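You operate a simulated robot arm through the tools that you are given. There is no shell and no other tool.

You are at the controls of a simulated two-armed robot. One attempt, no reset.

Task
Rebuild the clamp joint with the white seal.
Fine: seal on the ferrule, end cap on the seal, clamp shut, wing nut tight.

The check looks at the end state, three seconds after you hand in, the way a careful person would. Anything else that was tipped, shoved, dropped, spilled or broken makes it a failure. A push-on lid holds only when it is set on centred and level and pressed home; a screw cap is set on level and turned clockwise until tight.

Robot
Two 7-joint arms with fingered hands on one trunk that stands fixed in place. Base frame: the origin is at the foot of the trunk, x ahead of it, y to its left, z up. Units: m, degrees, N and s.
The left shoulder is at [0.046, 0.125, 1.151], the right one opposite. With the tool pointing down near the work surface each hand reaches from about 0.36 to 0.82 m from the base axis, measured 20 degrees to its own side. Payload 4 kg a hand.
Tool frame (each hand has its own): the origin (TCP) lies between the finger pads and is the grasp point; the fingertips stand 0.029 m ahead of it; z points along the fingers, y is the line along which they close. The gripper opens to 0.1 m. The gripper's body begins 0.034 m behind the TCP. The gripper is a hand of 5 fingers: y runs from the thumb to the fingers, the wrist lies at [-0.015, -0.105, -0.177] in the tool frame, and closing takes about 1.5 s.
Orientation is that of the tool frame in the base frame, as a unit quaternion [w, x, y, z]. With the fingers straight down and the wrist toward the robot, the tool's x, y and z point along [0, 1, 0], [1, 0, 0] and [0, 0, -1] of the base frame.

Tools
- The arms move only by the tool apply_moves. It takes "left_commands", "right_commands" or both (then of equal length, played together; a hand with none holds still); each is one flat list of numbers, 7 for each row, row after row: the shift along the tool's x, y, z in mm, then the turn, a rotation vector about the tool's x, y, z in degrees, then the opening in per cent of the stroke, from 0 (shut) to 100 (fully open). In form: [dx, dy, dz, ax, ay, az, grip, dx, dy, dz, ax, ay, az, grip, ...]. A call has 1 to 20 rows; each row shifts and turns the commanded pose from where the row before left it, along the tool's axes as they then stand. A row lasts 0.2 s, in which the tool goes at most 0.05 m and 8.6 degrees; a call with a longer step from one row to the next is refused whole, and so is a gripper value outside its range. A pose out of reach is approached as far as the arm can. The call stops where the force on the tool passes 40 N (or 10 N more than at its start, if that is more) or the arm is blocked; 0.2 s more then pass. Each finger travels about 0.045 m/s and halts on what it meets, pressing with about 32 N; the grip force reading is that of the motor and also rises with nothing between the fingers. The clock runs only during rows and for 0.2 s after the last one: add rows that do not move to give the fingers time. It gives the time, the measured TCP pose, the force on the tool (base axes), the opening and the grip force at its end, in the units of the frame above (readings bear some noise), with the torque about the TCP (base axes, N m) and any sound that the robot's microphone picked up.
- Cameras (640 x 400 px; columns grow to the right, rows downward): "scene" is now at [0.1397, -0.0319, 1.2817]; the picture's right is [-0.36, -0.93, 0.00], its down [-0.51, 0.20, -0.84] and it looks along [0.78, -0.30, -0.55] (base axes); focal length 224 px, centre (320, 200). "left" rides on the left gripper at [-0.066, -0.086, -0.121] in its tool frame; the picture's right is [-0.76, -0.31, 0.58], its down [0.59, -0.70, 0.40] and it looks along [0.28, 0.64, 0.71] (tool axes); focal length 247 px, centre (320, 200). "right" rides on the right gripper at [0.066, -0.086, -0.121] in its tool frame; the picture's right is [-0.76, 0.31, -0.58], its down [-0.59, -0.70, 0.40] and it looks along [-0.28, 0.64, 0.71] (tool axes); focal length 247 px, centre (320, 200). There is no depth. A picture from a camera that has moved, and an enlarged one, comes with that camera's place and axes in the base frame and with its lens.
- camera(camera): a new picture of that camera. The clock stands still meanwhile.
- move_column(by): slides the trunk up (or, below 0, down) by that many m; the arms and the scene camera ride with it, the base frame stays. It gives what a move gives, with no picture.
- hand_shape(shape, hand): the hand has 5 fingers and takes this shape, open, in about a second: jaw (thumb against the fingers, like two jaws); tri (thumb and two fingers); tip (a fingertip pinch); poke (one finger out to press); point (the index stretched); flat (the hand flat); cup (the hand cupped); fist (a fist). The gripper value then closes the fingers along that shape, each until it touches; the sizes above hold for jaw. It gives what a move gives, with no picture.
- aim_head(pan, tilt): turns the head with the scene camera to pan (to the left, within 80 degrees either way) and tilt (down, from -29 to 69), counted from straight ahead of the robot. It gives what a move gives.
- inspect(camera, box): a new picture of the part [left, top, right, bottom] of that camera's present view, enlarged. The clock stands still meanwhile.
- job_done(): hands the job in; it is judged then, once.

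Places have to be worked out from the pictures, the camera data and where the tool is seen. Open the grippers and draw the arms clear of the work before you hand the job in, unless the task says otherwise.

The tools are called after ">>>" as a command line: name --argument value ..., lists and objects as JSON in quotes. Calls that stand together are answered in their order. apply_moves: Moves the arms, as the interface text tells. Its arguments: {"type":"object","properties":{"left_commands":{"type":"array","items":{"type":"number"}},"right_commands":{"type":"array","items":{"type":"number"}}},"required":[]} The other tools are called the same way: move_column (by) slides the trunk up or down; hand_shape (shape, hand) gives the hand a shape; aim_head (pan, tilt) turns the head that bears the scene camera; camera (camera) takes a picture; inspect (camera, box) takes an enlarged picture of a part of a camera's view; job_done () hands the job in.

At the start:

```text
time_s: 0.0
left_ee_pos: [0.5635, 0.0155, 1.1751]
left_tool_rot: [0.0, 0.707, 0.707, 0.0]
left_contact_force: [0.9, -0.3, 0.1]
left_torque: [0.03, -0.03, 0.02]
left_opening: 0.0998
left_gripper_force: 0.1
left_shape: jaw
right_ee_pos: [0.4451, -0.4383, 1.1588]
right_tool_rot: [0.0, 0.708, 0.707, 0.0]
right_contact_force: [0.2, -0.2, 0.2]
right_torque: [-0.06, -0.03, 0.0]
right_opening: 0.0998
right_gripper_force: 0.1
right_shape: jaw
trunk travel left (down, up): [-0.35, 0.397]
head pan, tilt: [-21.3, 33.1]
```

scene: 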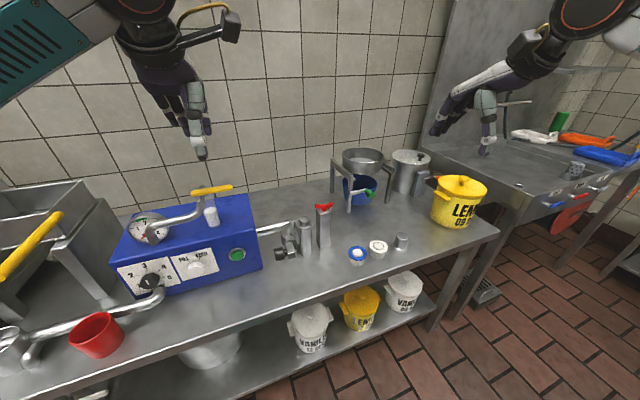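
right: 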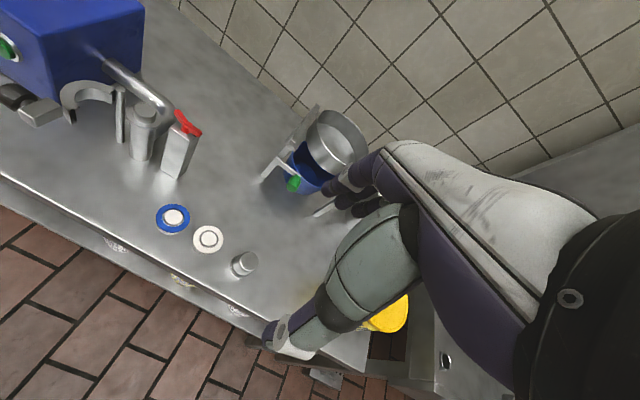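
left: 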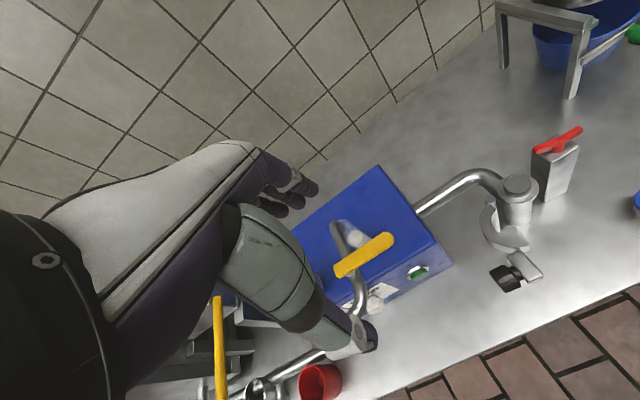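

The scene shows a bench with a blue pump, a pipe ending in an upright ferrule with an open clamp, a blue and a white seal, and a small steel end cap. I'll take enlarged views to understand the geometry.

>>> inspect --camera "scene" --box '[240, 180, 440, 305]'

>>> inspect --camera "left" --box '[400, 120, 640, 310]'

>>> inspect --camera "right" --box '[0, 60, 300, 300]'

```text
3.20 times, centred on (340, 242) of scene
camera zoom: at [0.1397, -0.0319, 1.2817], right [-0.36, -0.93, 0.0], down [-0.51, 0.2, -0.84], along [0.78, -0.3, -0.55], focal length 718 px, centre (256, 64)
```

zoom: 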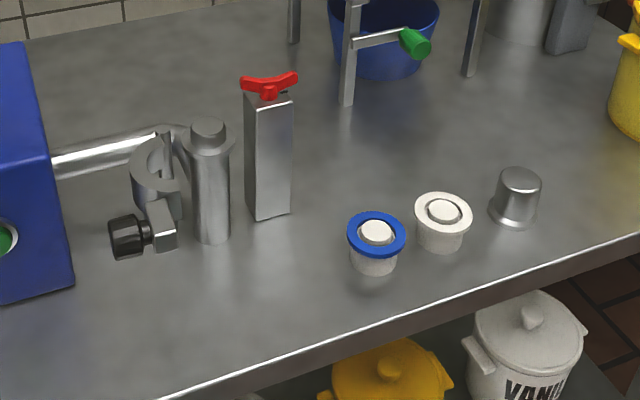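

```text
2.11 times, centred on (520, 215) of left
camera zoom: at [0.479, -0.0487, 1.2968], right [-0.31, -0.76, -0.58], down [-0.7, 0.59, -0.4], along [0.64, 0.28, -0.71], focal length 520 px, centre (-101, 168)
```

zoom: 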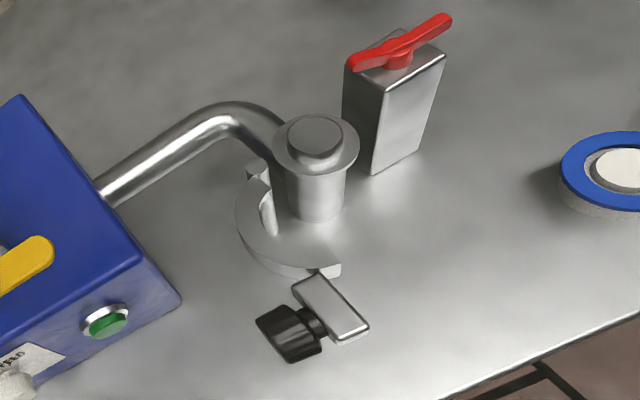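

```text
1.67 times, centred on (150, 180) of right
camera zoom: at [0.36, -0.3717, 1.2806], right [0.31, -0.76, 0.58], down [-0.7, -0.59, -0.4], along [0.64, -0.28, -0.71], focal length 412 px, centre (603, 233)
```

zoom: 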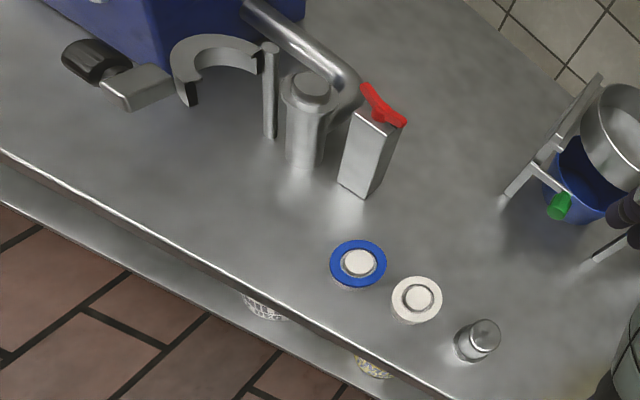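

Rough triangulation puts the white seal near (0.552, -0.387, 0.768), the cap top near (0.554, -0.475, 0.786) and the ferrule near (0.63, -0.174, 0.88). I'll zoom more tightly on each to understand the shapes.

>>> inspect --camera "left" --box '[470, 160, 570, 300]'

>>> inspect --camera "scene" --box '[265, 205, 345, 265]'

>>> inspect --camera "scene" --box '[340, 225, 420, 275]'

>>> inspect --camera "right" --box '[140, 190, 270, 285]'

>>> inspect --camera "right" --box '[20, 70, 220, 190]'

```text
2.86 times, centred on (520, 230) of left
camera zoom: at [0.479, -0.0487, 1.2968], right [-0.31, -0.76, -0.58], down [-0.7, 0.59, -0.4], along [0.64, 0.28, -0.71], focal length 706 px, centre (-251, 114)
```

zoom: 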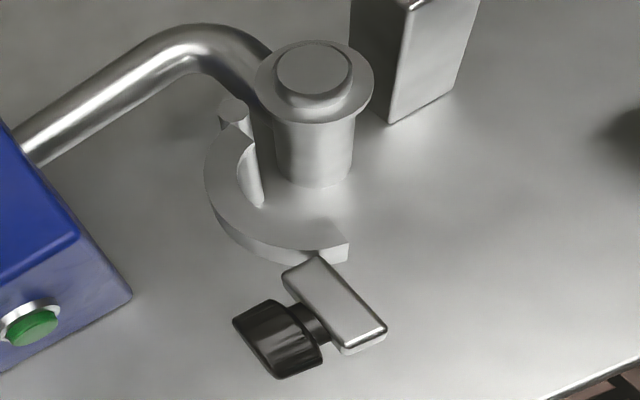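

```text
6.67 times, centred on (305, 235) of scene
camera zoom: at [0.1397, -0.0319, 1.2817], right [-0.36, -0.93, 0.0], down [-0.51, 0.2, -0.84], along [0.78, -0.3, -0.55], focal length 1496 px, centre (420, -33)
```

zoom: 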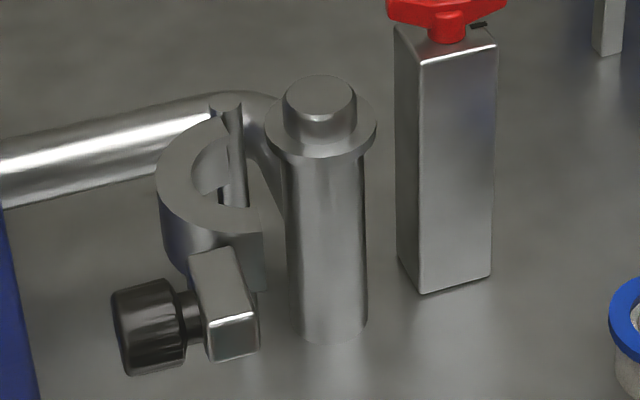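

```text
8.00 times, centred on (380, 250) of scene
camera zoom: at [0.1397, -0.0319, 1.2817], right [-0.36, -0.93, 0.0], down [-0.51, 0.2, -0.84], along [0.78, -0.3, -0.55], focal length 1795 px, centre (-160, -200)
```

zoom: 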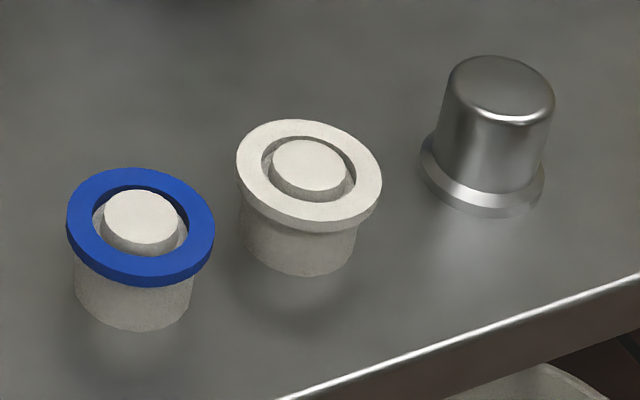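

```text
4.21 times, centred on (205, 238) of right
camera zoom: at [0.36, -0.3717, 1.2806], right [0.31, -0.76, 0.58], down [-0.7, -0.59, -0.4], along [0.64, -0.28, -0.71], focal length 1040 px, centre (804, 42)
```

zoom: 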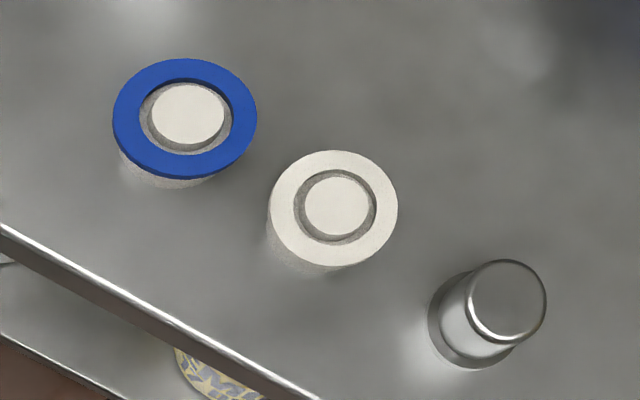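

```text
3.20 times, centred on (120, 130) of right
camera zoom: at [0.36, -0.3717, 1.2806], right [0.31, -0.76, 0.58], down [-0.7, -0.59, -0.4], along [0.64, -0.28, -0.71], focal length 790 px, centre (960, 424)
```

zoom: 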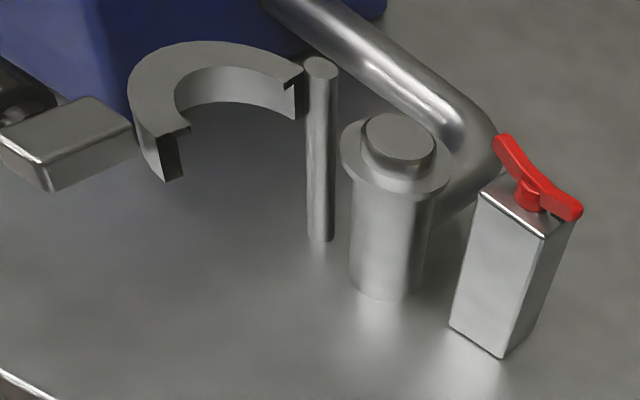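

Seals are rings on small pegged stands. The C-clamp hangs open on a hinge pin at about (0.635, -0.137), and a black knob sits on its free end. I'll look closer at the red wing piece on the block and at the knob.

>>> inspect --camera "scene" --box '[305, 198, 345, 223]'

>>> inspect --camera "left" --box '[520, 115, 600, 215]'

>>> inspect --camera "right" --box '[0, 60, 120, 140]'

>>> inspect --camera "right" --box '[150, 95, 230, 155]'

```text
16.00 times, centred on (325, 210) of scene
camera zoom: at [0.1397, -0.0319, 1.2817], right [-0.36, -0.93, 0.0], down [-0.51, 0.2, -0.84], along [0.78, -0.3, -0.55], focal length 3590 px, centre (240, 32)
```

zoom: 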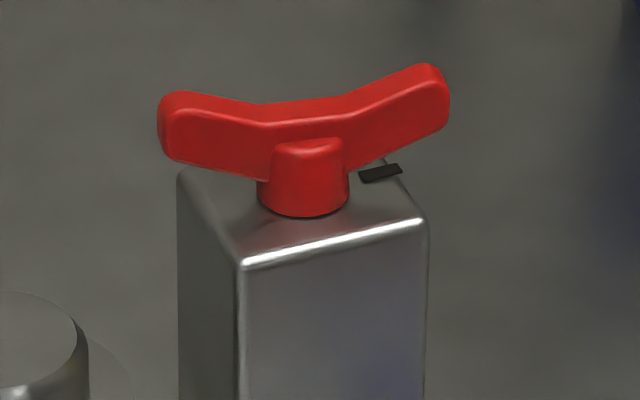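

```text
4.00 times, centred on (560, 165) of left
camera zoom: at [0.479, -0.0487, 1.2968], right [-0.31, -0.76, -0.58], down [-0.7, 0.59, -0.4], along [0.64, 0.28, -0.71], focal length 988 px, centre (-640, 340)
```

zoom: 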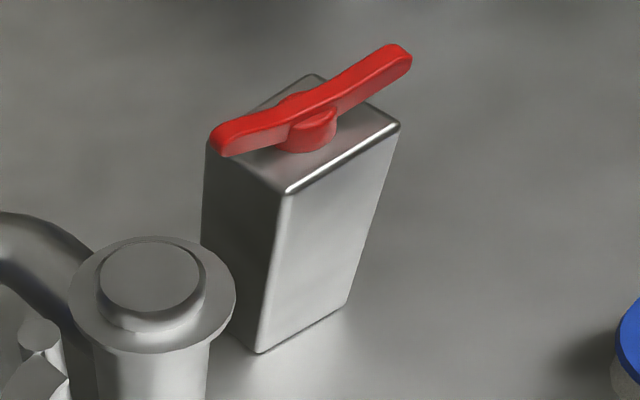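

```text
5.00 times, centred on (60, 100) of right
camera zoom: at [0.36, -0.3717, 1.2806], right [0.31, -0.76, 0.58], down [-0.7, -0.59, -0.4], along [0.64, -0.28, -0.71], focal length 1235 px, centre (1620, 700)
```

zoom: 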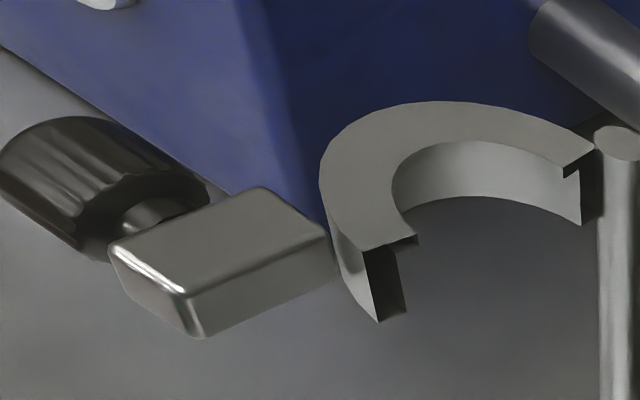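

```text
6.67 times, centred on (190, 125) of right
camera zoom: at [0.36, -0.3717, 1.2806], right [0.31, -0.76, 0.58], down [-0.7, -0.59, -0.4], along [0.64, -0.28, -0.71], focal length 1646 px, centre (1187, 700)
```

zoom: 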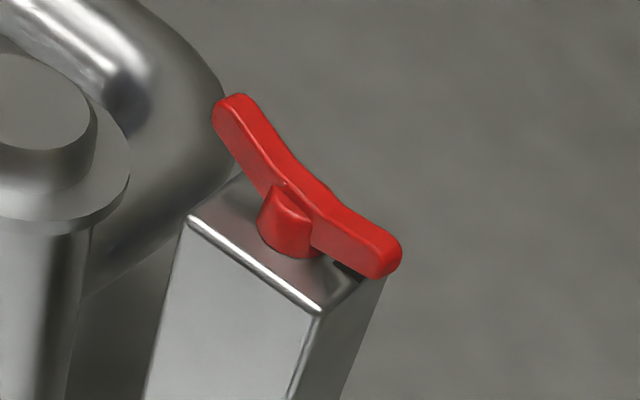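

The red wing nut sits on the block at about (0.649, -0.243, 0.905), with its wings nearly along y. The black knob is the handle at the clamp's free end, so the clamp must swing about 90° counter-clockwise. I'll bring the right hand lower toward the seals for a close look.

>>> apply_moves --right_commands '[9.5, 1.25, 45, 0, 0, 0, 100, 9.5, 1.25, 45, 0, 0, 0, 100, 9.5, 1.25, 45, 0, 0, 0, 100, 9.5, 1.25, 45, 0, 0, 0, 100]'

>>> camera --camera "right"

>>> camera --camera "scene"

```text
time_s: 1.0
left_ee_pos: [0.5647, 0.0166, 1.1744]
left_tool_rot: [0.0, 0.707, 0.707, 0.0]
left_contact_force: [-0.2, 0.3, -0.7]
left_torque: [-0.03, -0.01, -0.01]
left_opening: 0.1
left_gripper_force: 0.0
left_shape: jaw
right_ee_pos: [0.451, -0.3997, 0.9766]
right_tool_rot: [0.0, 0.708, 0.706, 0.0]
right_contact_force: [-0.2, -0.2, 0.3]
right_torque: [-0.02, -0.02, -0.01]
right_opening: 0.0999
right_gripper_force: 0.1
right_shape: jaw
trunk travel left (down, up): [-0.35, 0.397]
head pan, tilt: [-21.3, 33.1]
```

```text
taken
camera right: at [0.3656, -0.333, 1.0989], right [0.31, -0.76, 0.58], down [-0.7, -0.59, -0.4], along [0.64, -0.28, -0.71], focal length 247 px, centre (320, 200)
```

right: 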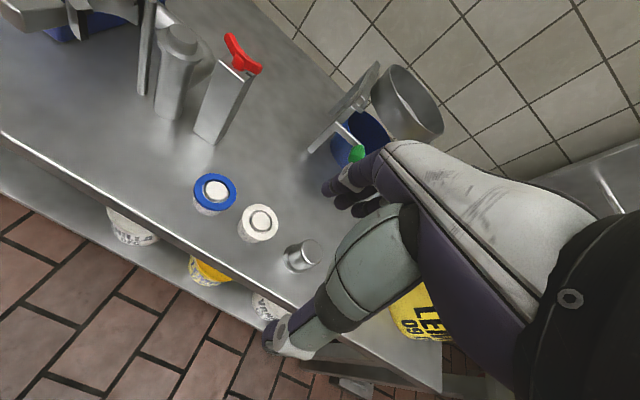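

```text
taken
camera scene: at [0.1397, -0.032, 1.2818], right [-0.36, -0.93, 0.0], down [-0.51, 0.2, -0.84], along [0.78, -0.3, -0.55], focal length 224 px, centre (320, 200)
```

scene: 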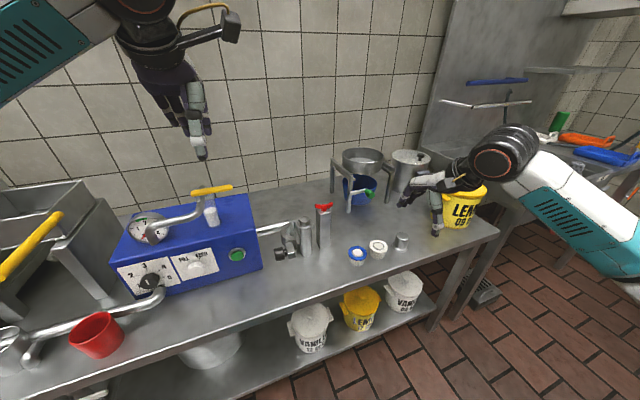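

Arm tracking looks good. I'll zoom on the open hand to see how the thumb and fingers actually lie, and get sharp views of the seals from the nearer camera.

>>> inspect --camera "scene" --box '[380, 130, 500, 250]'

>>> inspect --camera "right" --box '[180, 150, 340, 280]'

>>> inspect --camera "right" --box '[120, 0, 280, 150]'

```text
3.33 times, centred on (440, 190) of scene
camera zoom: at [0.1397, -0.032, 1.2818], right [-0.36, -0.93, 0.0], down [-0.51, 0.2, -0.84], along [0.78, -0.3, -0.55], focal length 748 px, centre (-80, 233)
```

zoom: 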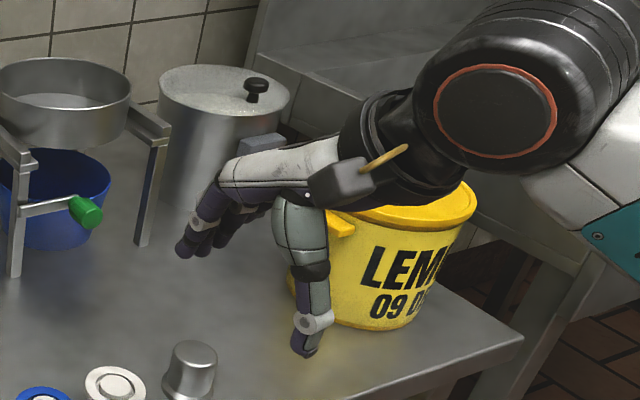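

```text
3.08 times, centred on (260, 215) of right
camera zoom: at [0.3656, -0.333, 1.0989], right [0.31, -0.76, 0.58], down [-0.7, -0.59, -0.4], along [0.64, -0.28, -0.71], focal length 760 px, centre (505, 154)
```

zoom: 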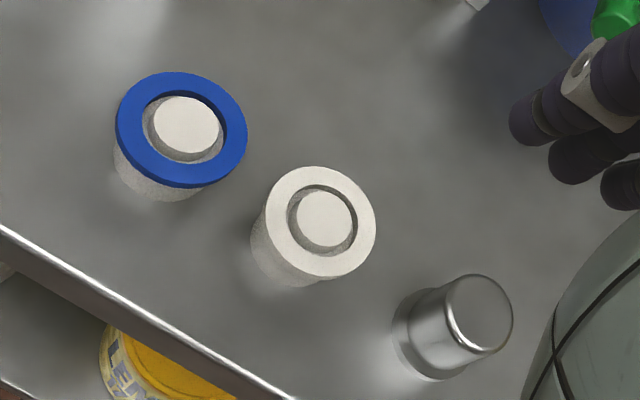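

```text
2.67 times, centred on (200, 75) of right
camera zoom: at [0.3656, -0.333, 1.0989], right [0.31, -0.76, 0.58], down [-0.7, -0.59, -0.4], along [0.64, -0.28, -0.71], focal length 659 px, centre (640, 533)
```

zoom: 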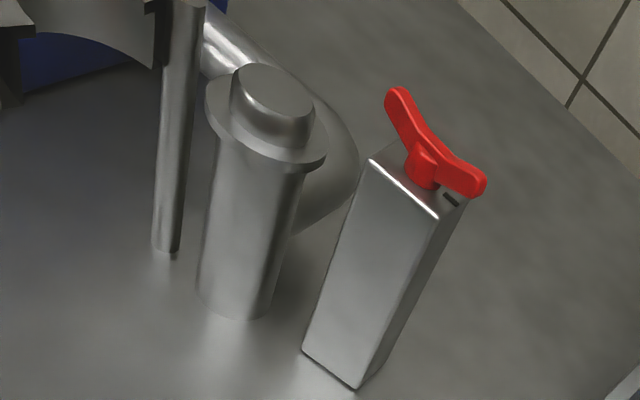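

From the combined views I judge the white seal's centre at about (0.5517, -0.389), its top at z about 0.772 and the bench at about 0.74. I'll move the open right hand to hover above the white seal and check alignment.

>>> apply_moves --right_commands '[2.7, 25.2, 29, 0, 0, 0, 100, 2.7, 25.2, 29, 0, 0, 0, 100, 2.7, 25.2, 29, 0, 0, 0, 100, 2.6, 25.1, 29, 0, 0, 0, 100, 0, 0, 0, 0, 0, 0, 100]'

>>> inspect --camera "scene" --box '[320, 170, 440, 270]'

>>> camera --camera "right"

>>> camera --camera "left"

```text
time_s: 2.2
left_ee_pos: [0.5636, 0.0161, 1.1757]
left_tool_rot: [0.0, 0.707, 0.707, 0.0]
left_contact_force: [-0.1, -0.2, 0.3]
left_torque: [-0.02, 0.02, -0.01]
left_opening: 0.0998
left_gripper_force: 0.2
left_shape: jaw
right_ee_pos: [0.5525, -0.3907, 0.8643]
right_tool_rot: [0.0, 0.707, 0.707, 0.0]
right_contact_force: [-0.8, 0.1, 0.3]
right_torque: [-0.01, -0.01, 0.01]
right_opening: 0.1002
right_gripper_force: 0.0
right_shape: jaw
trunk travel left (down, up): [-0.35, 0.397]
head pan, tilt: [-21.3, 33.1]
```

```text
4.00 times, centred on (380, 220) of scene
camera zoom: at [0.1395, -0.0319, 1.2818], right [-0.36, -0.93, 0.0], down [-0.51, 0.2, -0.84], along [0.78, -0.3, -0.55], focal length 898 px, centre (80, 120)
```

zoom: 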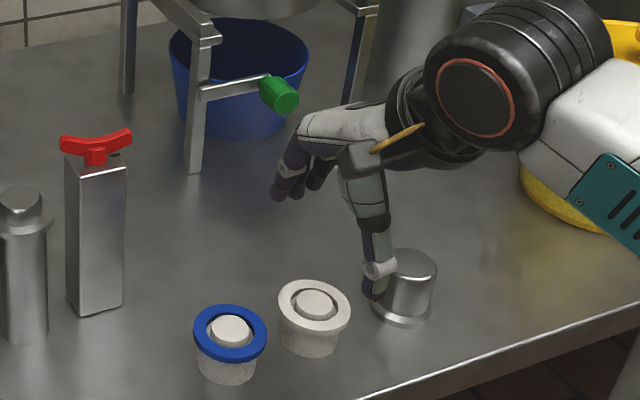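

```text
taken
camera right: at [0.4671, -0.324, 0.9855], right [0.31, -0.76, 0.58], down [-0.7, -0.59, -0.4], along [0.64, -0.28, -0.71], focal length 247 px, centre (320, 200)
```

right: 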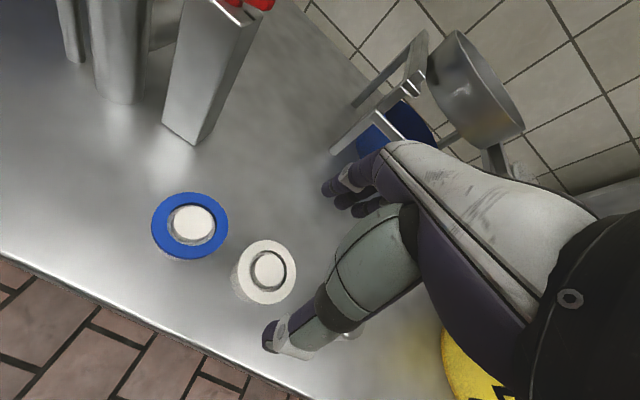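

```text
taken
camera left: at [0.4788, -0.0487, 1.297], right [-0.31, -0.76, -0.58], down [-0.7, 0.59, -0.4], along [0.64, 0.28, -0.71], focal length 247 px, centre (320, 200)
```

left: 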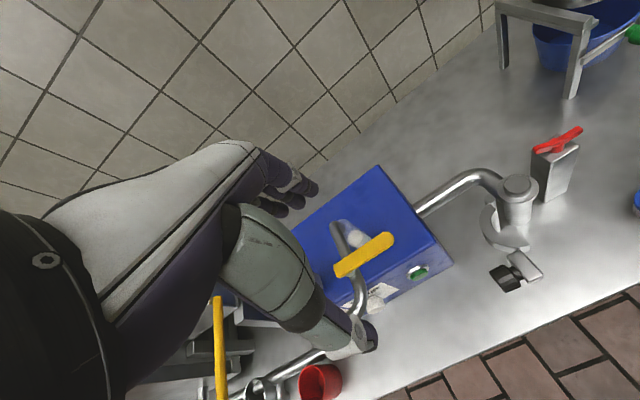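

The hand hovers with the thumb and fingers straddling the seal, and the projected TCP agrees with the picture. I'll descend to z about 0.79 with a tiny correction, then look before closing.

>>> apply_moves --right_commands '[1.0, -1.5, 25, 0, 0, 0, 100, 0, 0, 25, 0, 0, 0, 100, 0, 0, 15, 0, 0, 0, 100, 0, 0, 9, 0, 0, 0, 100, 0, 0, 0, 0, 0, 0, 100]'

>>> inspect --camera "scene" --box '[330, 200, 430, 275]'

>>> inspect --camera "right" --box '[200, 150, 440, 370]'

```text
time_s: 3.4
left_ee_pos: [0.5643, 0.0151, 1.1746]
left_tool_rot: [0.0, 0.707, 0.707, 0.0]
left_contact_force: [1.0, 0.1, 0.6]
left_torque: [0.01, -0.02, 0.02]
left_opening: 0.1
left_gripper_force: 0.0
left_shape: jaw
right_ee_pos: [0.5505, -0.3887, 0.7895]
right_tool_rot: [0.0, 0.708, 0.706, -0.001]
right_contact_force: [0.0, 0.3, -0.3]
right_torque: [0.01, -0.04, -0.02]
right_opening: 0.0999
right_gripper_force: 0.0
right_shape: jaw
trunk travel left (down, up): [-0.35, 0.397]
head pan, tilt: [-21.3, 33.1]
```

```text
5.33 times, centred on (380, 238) of scene
camera zoom: at [0.1398, -0.0319, 1.2818], right [-0.36, -0.93, 0.0], down [-0.51, 0.2, -0.84], along [0.78, -0.3, -0.55], focal length 1197 px, centre (0, 0)
```

zoom: 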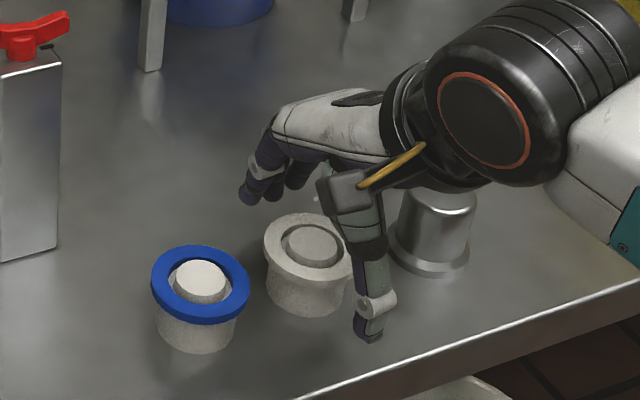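

```text
1.82 times, centred on (320, 260) of right
camera zoom: at [0.4651, -0.3224, 0.9111], right [0.31, -0.76, 0.58], down [-0.7, -0.59, -0.4], along [0.64, -0.28, -0.71], focal length 449 px, centre (320, 91)
```

zoom: 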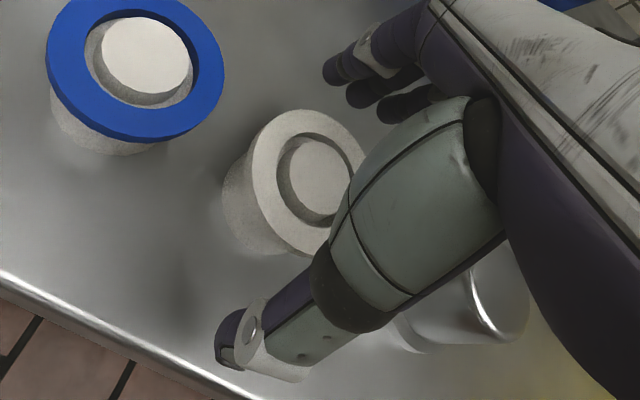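

The seal lies midway between the thumb tip and fingertips. I'll close part-way to about 68 % and check the height of the pads against the ring before gripping.

>>> apply_moves --right_commands '[0, 0, 0, 0, 0, 0, 85, 0, 0, 0, 0, 0, 0, 70, 0, 0, 0, 0, 0, 0, 68, 0, 0, 0, 0, 0, 0, 68]'

>>> inspect --camera "scene" --box '[330, 200, 430, 275]'

>>> inspect --camera "right" --box '[200, 150, 440, 370]'

```text
time_s: 4.4
left_ee_pos: [0.5641, 0.0174, 1.1763]
left_tool_rot: [0.0, 0.707, 0.708, 0.0]
left_contact_force: [0.8, -0.2, 0.6]
left_torque: [0.02, -0.01, 0.0]
left_opening: 0.0997
left_gripper_force: 0.1
left_shape: jaw
right_ee_pos: [0.5498, -0.3892, 0.7902]
right_tool_rot: [-0.001, 0.707, 0.707, 0.0]
right_contact_force: [0.1, -0.2, -1.3]
right_torque: [-0.02, -0.01, 0.01]
right_opening: 0.0686
right_gripper_force: 0.1
right_shape: jaw
trunk travel left (down, up): [-0.35, 0.397]
head pan, tilt: [-21.3, 33.1]
```

```text
5.33 times, centred on (380, 238) of scene
camera zoom: at [0.1398, -0.0319, 1.2817], right [-0.36, -0.93, 0.0], down [-0.51, 0.2, -0.84], along [0.78, -0.3, -0.55], focal length 1197 px, centre (0, 0)
```

zoom: 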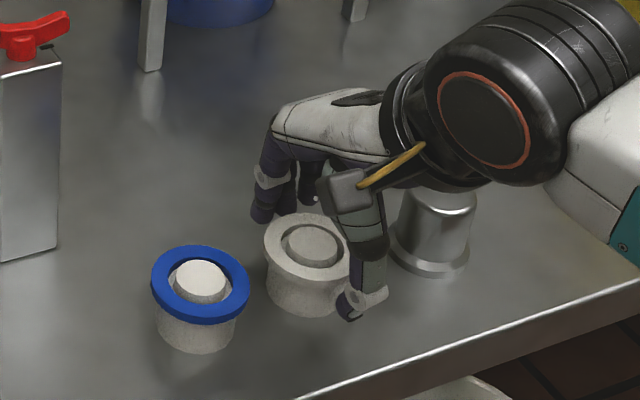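

```text
1.82 times, centred on (320, 260) of right
camera zoom: at [0.4651, -0.3223, 0.9113], right [0.31, -0.76, 0.58], down [-0.7, -0.59, -0.4], along [0.64, -0.28, -0.71], focal length 449 px, centre (320, 91)
```

zoom: 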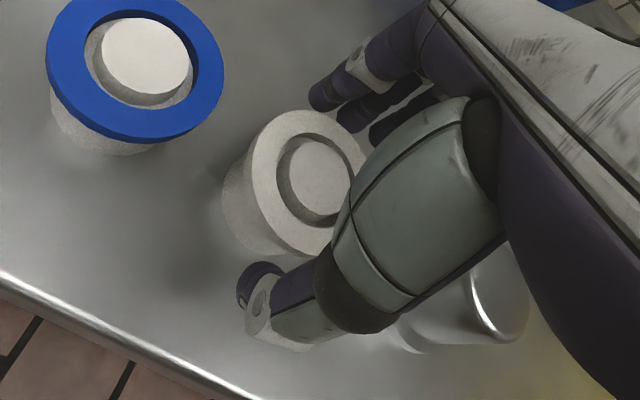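

The pads are level with the ring, with the thumb at the near edge and index and middle fingers at the far edge. Now I close onto the seal.

>>> apply_moves --right_commands '[0, 0, 0, 0, 0, 0, 60, 0, 0, 0, 0, 0, 0, 50, 0, 0, 0, 0, 0, 0, 40, 0, 0, 0, 0, 0, 0, 40, 0, 0, 0, 0, 0, 0, 40]'

>>> inspect --camera "scene" --box '[330, 200, 430, 275]'

>>> inspect --camera "right" --box '[200, 150, 440, 370]'

```text
time_s: 5.6
left_ee_pos: [0.5633, 0.0161, 1.1759]
left_tool_rot: [0.001, 0.707, 0.708, 0.0]
left_contact_force: [0.2, 0.4, 0.4]
left_torque: [0.0, 0.02, -0.01]
left_opening: 0.0998
left_gripper_force: 0.1
left_shape: jaw
right_ee_pos: [0.5494, -0.3888, 0.7894]
right_tool_rot: [-0.001, 0.707, 0.707, -0.001]
right_contact_force: [-5.6, 0.4, -1.3]
right_torque: [0.03, 0.11, 0.0]
right_opening: 0.0464
right_gripper_force: 31.6
right_shape: jaw
trunk travel left (down, up): [-0.35, 0.397]
head pan, tilt: [-21.3, 33.1]
```

```text
5.33 times, centred on (380, 238) of scene
camera zoom: at [0.1391, -0.0319, 1.2818], right [-0.36, -0.93, 0.0], down [-0.51, 0.2, -0.84], along [0.78, -0.3, -0.55], focal length 1197 px, centre (0, 0)
```

zoom: 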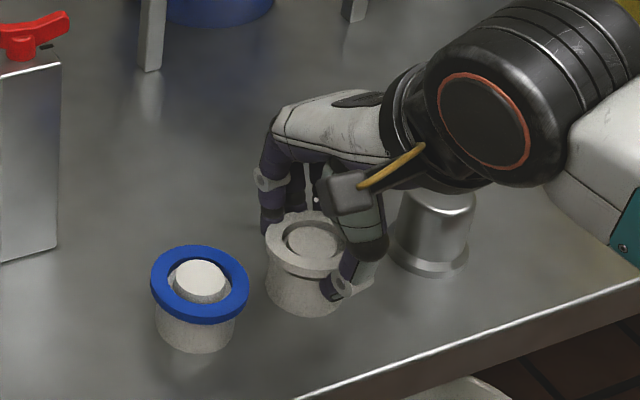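

```text
1.82 times, centred on (320, 260) of right
camera zoom: at [0.4644, -0.3224, 0.9109], right [0.31, -0.76, 0.58], down [-0.7, -0.59, -0.4], along [0.64, -0.28, -0.71], focal length 449 px, centre (320, 91)
```

zoom: 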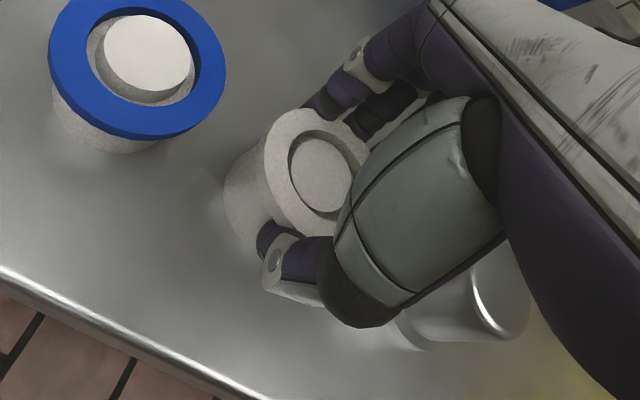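

Grip force reads 31.6 N at 46 mm, which is narrower than the ring's 56–58 mm, so the tips may be on the stand below the lip. I'll zoom in to check before lifting.

>>> inspect --camera "scene" --box '[366, 222, 416, 262]'

>>> inspect --camera "right" --box '[275, 180, 405, 320]'

```text
10.00 times, centred on (391, 242) of scene
camera zoom: at [0.1391, -0.0319, 1.2818], right [-0.36, -0.93, 0.0], down [-0.51, 0.2, -0.84], along [0.78, -0.3, -0.55], focal length 2244 px, centre (-390, -220)
```

zoom: 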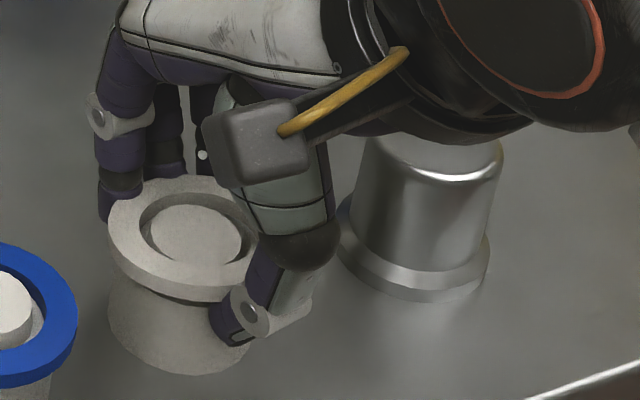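

```text
2.86 times, centred on (340, 250) of right
camera zoom: at [0.4644, -0.3224, 0.9109], right [0.31, -0.76, 0.58], down [-0.7, -0.59, -0.4], along [0.64, -0.28, -0.71], focal length 706 px, centre (263, 57)
```

zoom: 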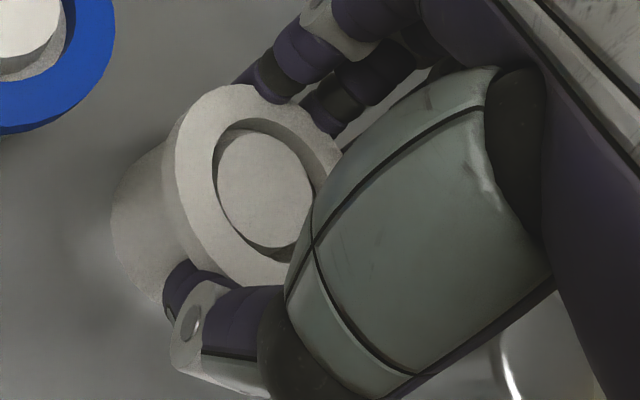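

The thumb tip is tucked under the ring's lip, pressing the stand. I'll open slightly, raise about 4.5 mm and close again so the pads bear on the ring's edge, using the reading to tell ring (about 56 mm) from stand (about 46 mm).

>>> apply_moves --right_commands '[0, 0, 0, 0, 0, 0, 55, 0, 0, 0, 0, 0, 0, 66, 0, 0, 0, 0, 0, 0, 68, 0, 0, -4.5, 0, 0, 0, 68, 0, 0, 0, 0, 0, 0, 60, 0, 0, 0, 0, 0, 0, 50, 0, 0, 0, 0, 0, 0, 45, 0, 0, 0, 0, 0, 0, 45, 0, 0, 0, 0, 0, 0, 45]'

>>> inspect --camera "scene" --box '[366, 222, 416, 262]'

>>> inspect --camera "right" --box '[275, 180, 405, 320]'

```text
time_s: 7.6
left_ee_pos: [0.565, 0.0164, 1.1747]
left_tool_rot: [0.0, 0.707, 0.707, 0.0]
left_contact_force: [-0.3, -0.3, -0.4]
left_torque: [0.02, -0.01, 0.01]
left_opening: 0.0997
left_gripper_force: 0.1
left_shape: jaw
right_ee_pos: [0.5498, -0.3891, 0.794]
right_tool_rot: [0.0, 0.708, 0.707, 0.0]
right_contact_force: [-0.5, -0.3, 1.4]
right_torque: [-0.02, 0.01, -0.02]
right_opening: 0.0458
right_gripper_force: 31.8
right_shape: jaw
trunk travel left (down, up): [-0.35, 0.397]
head pan, tilt: [-21.3, 33.1]
```

```text
10.00 times, centred on (391, 242) of scene
camera zoom: at [0.1397, -0.0318, 1.2817], right [-0.36, -0.93, 0.0], down [-0.51, 0.2, -0.84], along [0.78, -0.3, -0.55], focal length 2244 px, centre (-390, -220)
```

zoom: 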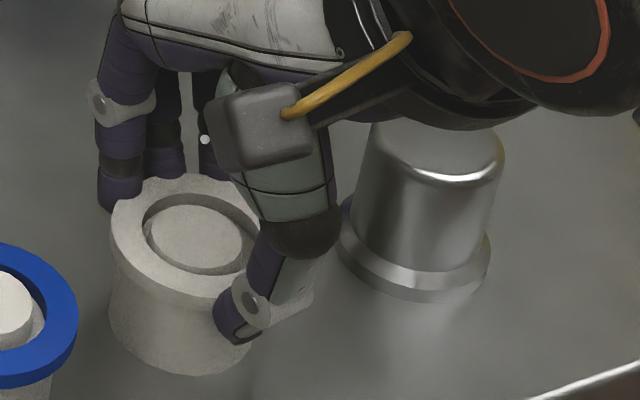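

```text
2.86 times, centred on (340, 250) of right
camera zoom: at [0.465, -0.3223, 0.9156], right [0.31, -0.76, 0.58], down [-0.7, -0.59, -0.4], along [0.64, -0.28, -0.71], focal length 706 px, centre (263, 57)
```

zoom: 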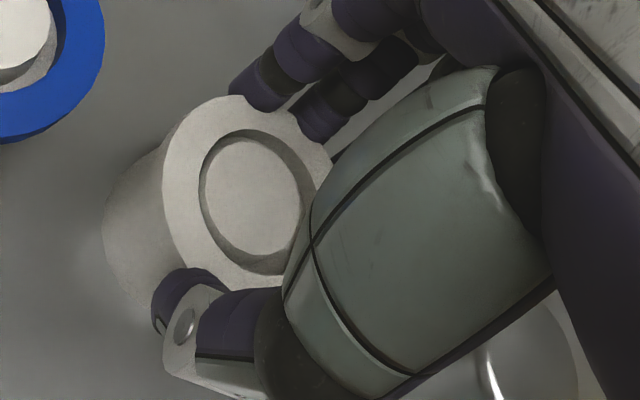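

The thumb now overlaps the ring's rim, but the reading is the same, so it's ambiguous. I'll test with a small 6 mm lift and see whether the ring alone moves.

>>> apply_moves --right_commands '[0, 0, -3, 0, 0, 0, 45, 0, 0, -3, 0, 0, 0, 45, 0, 0, 0, 0, 0, 0, 45]'

>>> inspect --camera "scene" --box '[366, 222, 416, 262]'

>>> inspect --camera "right" --box '[275, 180, 405, 320]'

```text
time_s: 8.4
left_ee_pos: [0.5648, 0.0164, 1.1754]
left_tool_rot: [0.001, 0.707, 0.708, 0.0]
left_contact_force: [-0.2, -0.1, -0.4]
left_torque: [0.0, 0.03, 0.0]
left_opening: 0.0999
left_gripper_force: 0.2
left_shape: jaw
right_ee_pos: [0.5488, -0.3896, 0.7974]
right_tool_rot: [0.0, 0.708, 0.706, 0.0]
right_contact_force: [-0.5, 0.2, 0.3]
right_torque: [0.02, -0.02, -0.02]
right_opening: 0.0457
right_gripper_force: 31.5
right_shape: jaw
trunk travel left (down, up): [-0.35, 0.397]
head pan, tilt: [-21.3, 33.1]
```

```text
10.00 times, centred on (391, 242) of scene
camera zoom: at [0.1398, -0.0319, 1.2817], right [-0.36, -0.93, 0.0], down [-0.51, 0.2, -0.84], along [0.78, -0.3, -0.55], focal length 2244 px, centre (-390, -220)
```

zoom: 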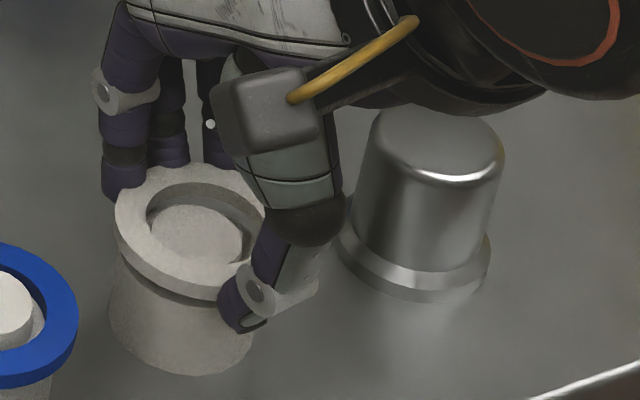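

```text
2.86 times, centred on (340, 250) of right
camera zoom: at [0.4644, -0.3226, 0.9209], right [0.31, -0.76, 0.58], down [-0.7, -0.59, -0.4], along [0.64, -0.28, -0.71], focal length 706 px, centre (263, 57)
```

zoom: 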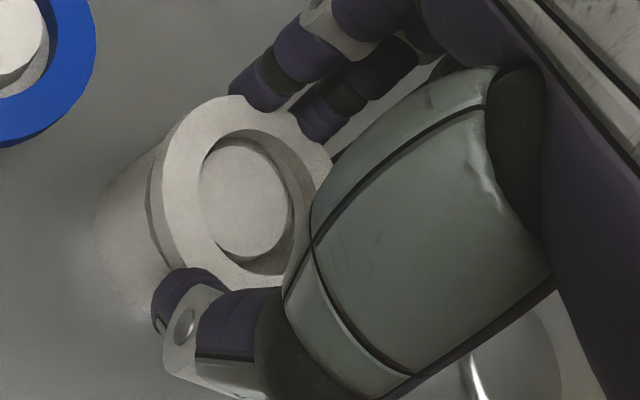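

The ring lifts alone and level while the stand stays put. I'll lift it high, then carry it over the block to hover above the ferrule.

>>> apply_moves --right_commands '[0, 0, -20, 0, 0, 0, 45, 0, 0, -35, 0, 0, 0, 45, 0, 0, -40, 0, 0, 0, 45, 0, 0, -40, 0, 0, 0, 45, 0, 0, -40, 0, 0, 0, 45, 20, 8, 0, 0, 0, 0, 45, 27, 10.5, 0, 0, 0, 0, 45, 27, 10.5, 0, 0, 0, 0, 45, 27, 10.5, 0, 0, 0, 0, 45, 27, 10.5, 0, 0, 0, 0, 45, 27, 10.5, 0, 0, 0, 0, 45, 27, 10.5, 0, 0, 0, 0, 45, 20, 8, 0, 0, 0, 0, 45, 12.5, 5, 0, 0, 0, 0, 45, 0, 0, 0, 0, 0, 0, 45]'

>>> camera --camera "right"

>>> inspect --camera "scene" --box '[250, 150, 370, 270]'

>>> inspect --camera "left" --box '[440, 100, 620, 300]'

```text
time_s: 11.6
left_ee_pos: [0.565, 0.0168, 1.1757]
left_tool_rot: [0.001, 0.707, 0.707, 0.0]
left_contact_force: [0.5, 0.1, -0.1]
left_torque: [-0.01, 0.0, 0.04]
left_opening: 0.0997
left_gripper_force: 0.0
left_shape: jaw
right_ee_pos: [0.6326, -0.1738, 0.9735]
right_tool_rot: [0.0, 0.708, 0.706, 0.001]
right_contact_force: [-0.6, 0.1, -1.2]
right_torque: [0.02, 0.03, 0.02]
right_opening: 0.0457
right_gripper_force: 31.8
right_shape: jaw
trunk travel left (down, up): [-0.35, 0.397]
head pan, tilt: [-21.3, 33.1]
```

```text
taken
camera right: at [0.5476, -0.1072, 1.0963], right [0.31, -0.76, 0.58], down [-0.7, -0.59, -0.4], along [0.64, -0.28, -0.71], focal length 247 px, centre (320, 200)
```

right: 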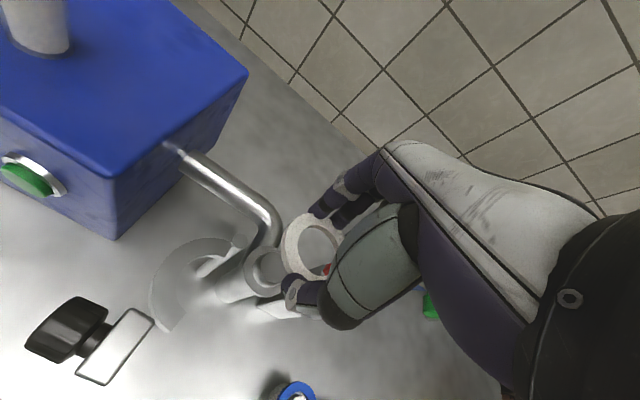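

```text
3.33 times, centred on (310, 210) of scene
camera zoom: at [0.1398, -0.0318, 1.2817], right [-0.36, -0.93, 0.0], down [-0.51, 0.2, -0.84], along [0.78, -0.3, -0.55], focal length 748 px, centre (353, 167)
```

zoom: 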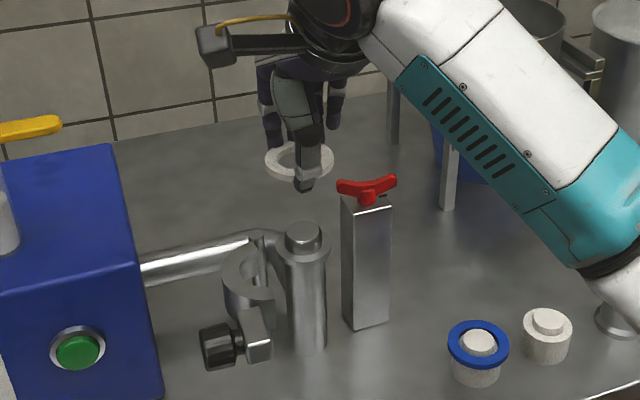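

```text
2.00 times, centred on (530, 200) of left
camera zoom: at [0.4791, -0.0487, 1.2968], right [-0.31, -0.76, -0.58], down [-0.7, 0.59, -0.4], along [0.64, 0.28, -0.71], focal length 494 px, centre (-100, 200)
```

zoom: 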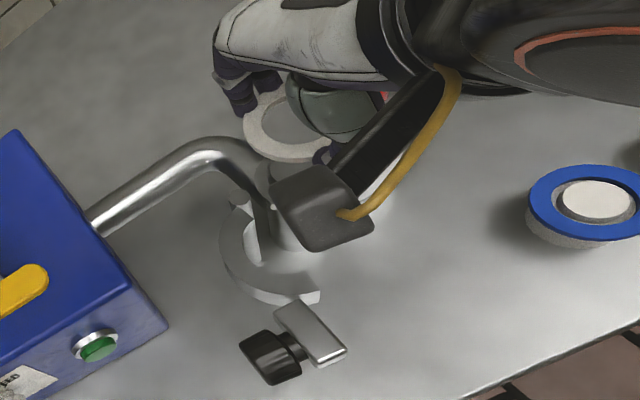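

The seal is held above the ferrule. I'll zoom in on the ring and ferrule in the right and scene views to measure the lateral offset precisely.

>>> inspect --camera "right" --box '[230, 190, 370, 330]'

>>> inspect --camera "scene" --box '[280, 170, 340, 245]'

```text
2.86 times, centred on (300, 260) of right
camera zoom: at [0.5476, -0.1072, 1.0963], right [0.31, -0.76, 0.58], down [-0.7, -0.59, -0.4], along [0.64, -0.28, -0.71], focal length 706 px, centre (377, 29)
```

zoom: 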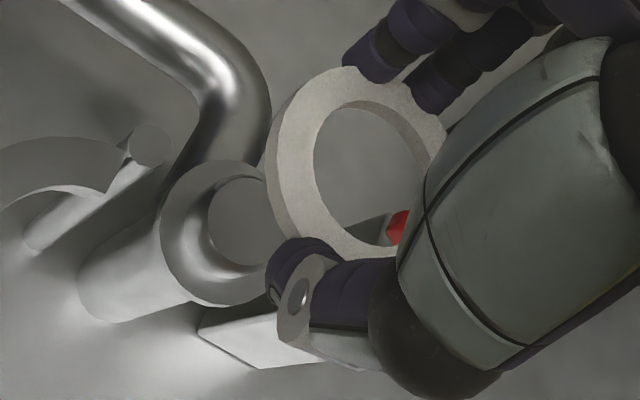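

```text
5.33 times, centred on (310, 208) of scene
camera zoom: at [0.1398, -0.0318, 1.2817], right [-0.36, -0.93, 0.0], down [-0.51, 0.2, -0.84], along [0.78, -0.3, -0.55], focal length 1197 px, centre (373, 160)
```

zoom: 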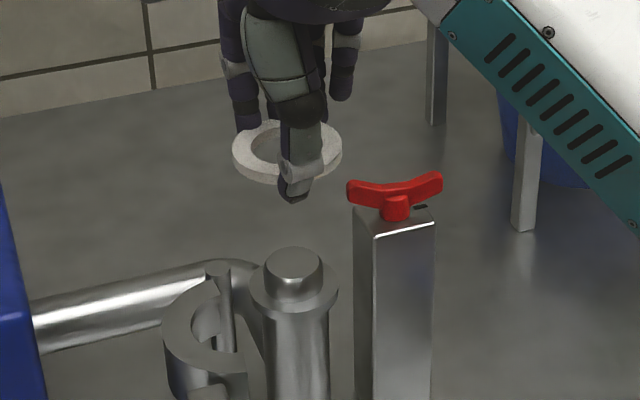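

Four fingers span toward -y, and the little finger would come close to the red wing nut. I'll yaw the hand 30° counter-clockwise at this height to keep the fingers away from the nut and the hinge pin, then re-measure.

>>> apply_moves --right_commands '[0, 0, 0, 0, 0, -6, 45, 0, 0, 0, 0, 0, -6, 45, 0, 0, 0, 0, 0, -6, 45, 0, 0, 0, 0, 0, -6, 45, 0, 0, 0, 0, 0, -6, 45, 0, 0, 0, 0, 0, 0, 45]'

>>> camera --camera "right"

>>> inspect --camera "scene" --box '[280, 170, 340, 245]'

>>> inspect --camera "left" --box '[480, 100, 600, 220]'

```text
time_s: 13.0
left_ee_pos: [0.5647, 0.0167, 1.1752]
left_tool_rot: [0.001, 0.707, 0.707, 0.0]
left_contact_force: [0.4, 0.4, 0.4]
left_torque: [0.05, 0.02, -0.01]
left_opening: 0.0999
left_gripper_force: 0.1
left_shape: jaw
right_ee_pos: [0.6327, -0.1734, 0.9749]
right_tool_rot: [0.001, 0.5, 0.866, 0.001]
right_contact_force: [-0.1, -0.3, -0.4]
right_torque: [-0.01, -0.03, 0.02]
right_opening: 0.0458
right_gripper_force: 32.2
right_shape: jaw
trunk travel left (down, up): [-0.35, 0.397]
head pan, tilt: [-21.3, 33.1]
```

```text
taken
camera right: at [0.5262, -0.1591, 1.0959], right [0.64, -0.5, 0.58], down [-0.31, -0.86, -0.4], along [0.7, 0.08, -0.71], focal length 247 px, centre (320, 200)
```

right: 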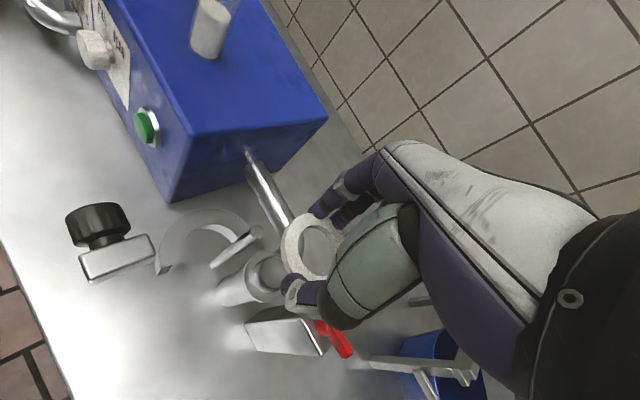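

```text
5.33 times, centred on (310, 208) of scene
camera zoom: at [0.1398, -0.0318, 1.2817], right [-0.36, -0.93, 0.0], down [-0.51, 0.2, -0.84], along [0.78, -0.3, -0.55], focal length 1197 px, centre (373, 160)
```

zoom: 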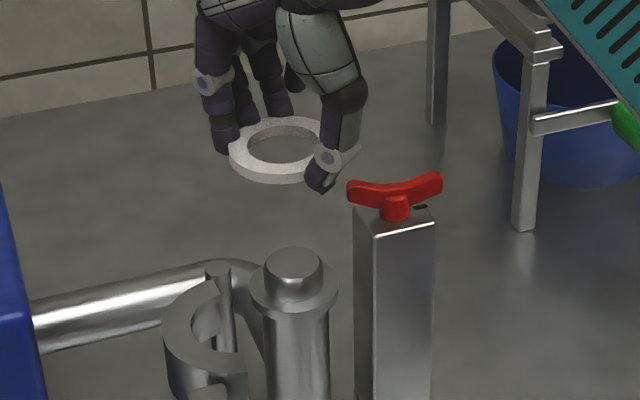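

```text
3.33 times, centred on (540, 160) of left
camera zoom: at [0.4791, -0.0486, 1.2968], right [-0.31, -0.76, -0.58], down [-0.7, 0.59, -0.4], along [0.64, 0.28, -0.71], focal length 823 px, centre (-413, 333)
```

zoom: 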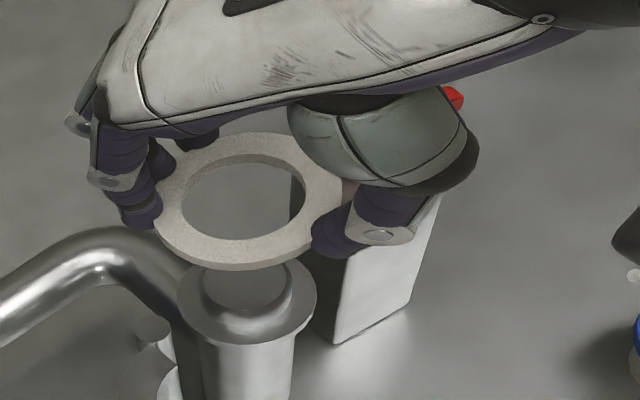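

With the yaw done, the left and scene views give the ring at about (0.636, -0.1775) and the ferrule nub at about (0.6375, -0.179). I'll correct by about (+2.5, -1.5) mm and descend to just above the nub.

>>> apply_moves --right_commands '[-2.5, 1.4, 20, 0, 0, 0, 45, 0, 0, 20, 0, 0, 0, 45, 0, 0, 15, 0, 0, 0, 45, 0, 0, 0, 0, 0, 0, 45]'

>>> inspect --camera "right" --box '[240, 190, 360, 310]'

>>> inspect --camera "scene" --box '[280, 180, 340, 240]'

>>> inspect --camera "left" --box '[480, 120, 580, 220]'

```text
time_s: 14.0
left_ee_pos: [0.5647, 0.017, 1.1757]
left_tool_rot: [0.0, 0.707, 0.707, 0.0]
left_contact_force: [-0.1, -0.4, 0.3]
left_torque: [-0.01, 0.01, 0.01]
left_opening: 0.0997
left_gripper_force: 0.1
left_shape: jaw
right_ee_pos: [0.6345, -0.1775, 0.9206]
right_tool_rot: [0.001, 0.5, 0.866, 0.0]
right_contact_force: [-0.4, -0.7, -0.6]
right_torque: [-0.05, -0.01, 0.0]
right_opening: 0.0456
right_gripper_force: 31.7
right_shape: jaw
trunk travel left (down, up): [-0.35, 0.397]
head pan, tilt: [-21.3, 33.1]
```

```text
3.33 times, centred on (300, 250) of right
camera zoom: at [0.5273, -0.1618, 1.0415], right [0.64, -0.5, 0.58], down [-0.32, -0.86, -0.4], along [0.7, 0.07, -0.71], focal length 823 px, centre (387, 33)
```

zoom: 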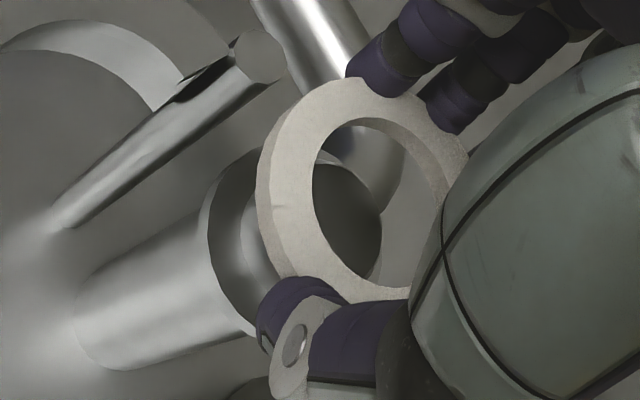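

```text
6.67 times, centred on (310, 210) of scene
camera zoom: at [0.1398, -0.0318, 1.2818], right [-0.36, -0.93, 0.0], down [-0.51, 0.2, -0.84], along [0.78, -0.3, -0.55], focal length 1496 px, centre (387, 133)
```

zoom: 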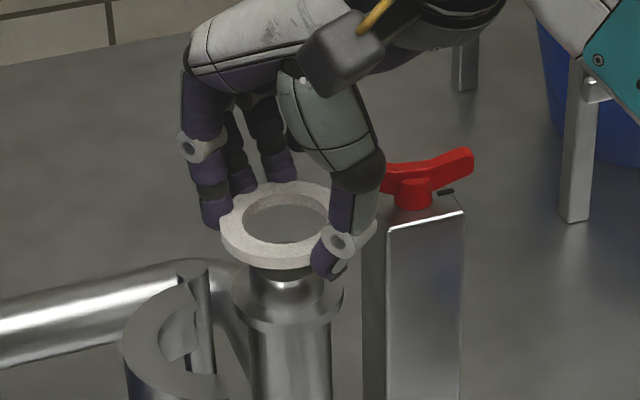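

```text
4.00 times, centred on (530, 170) of left
camera zoom: at [0.4791, -0.0486, 1.2968], right [-0.31, -0.76, -0.58], down [-0.7, 0.59, -0.4], along [0.64, 0.28, -0.71], focal length 988 px, centre (-520, 320)
```

zoom: 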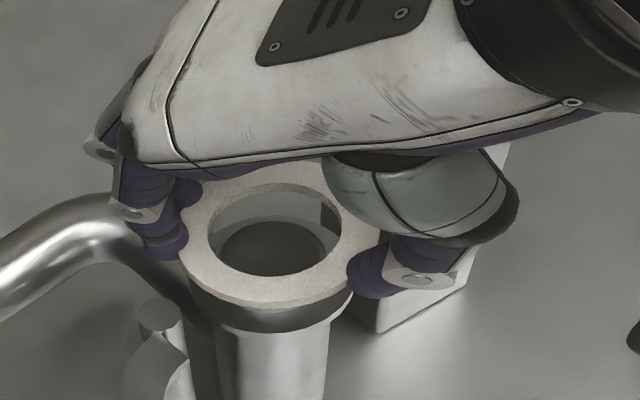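

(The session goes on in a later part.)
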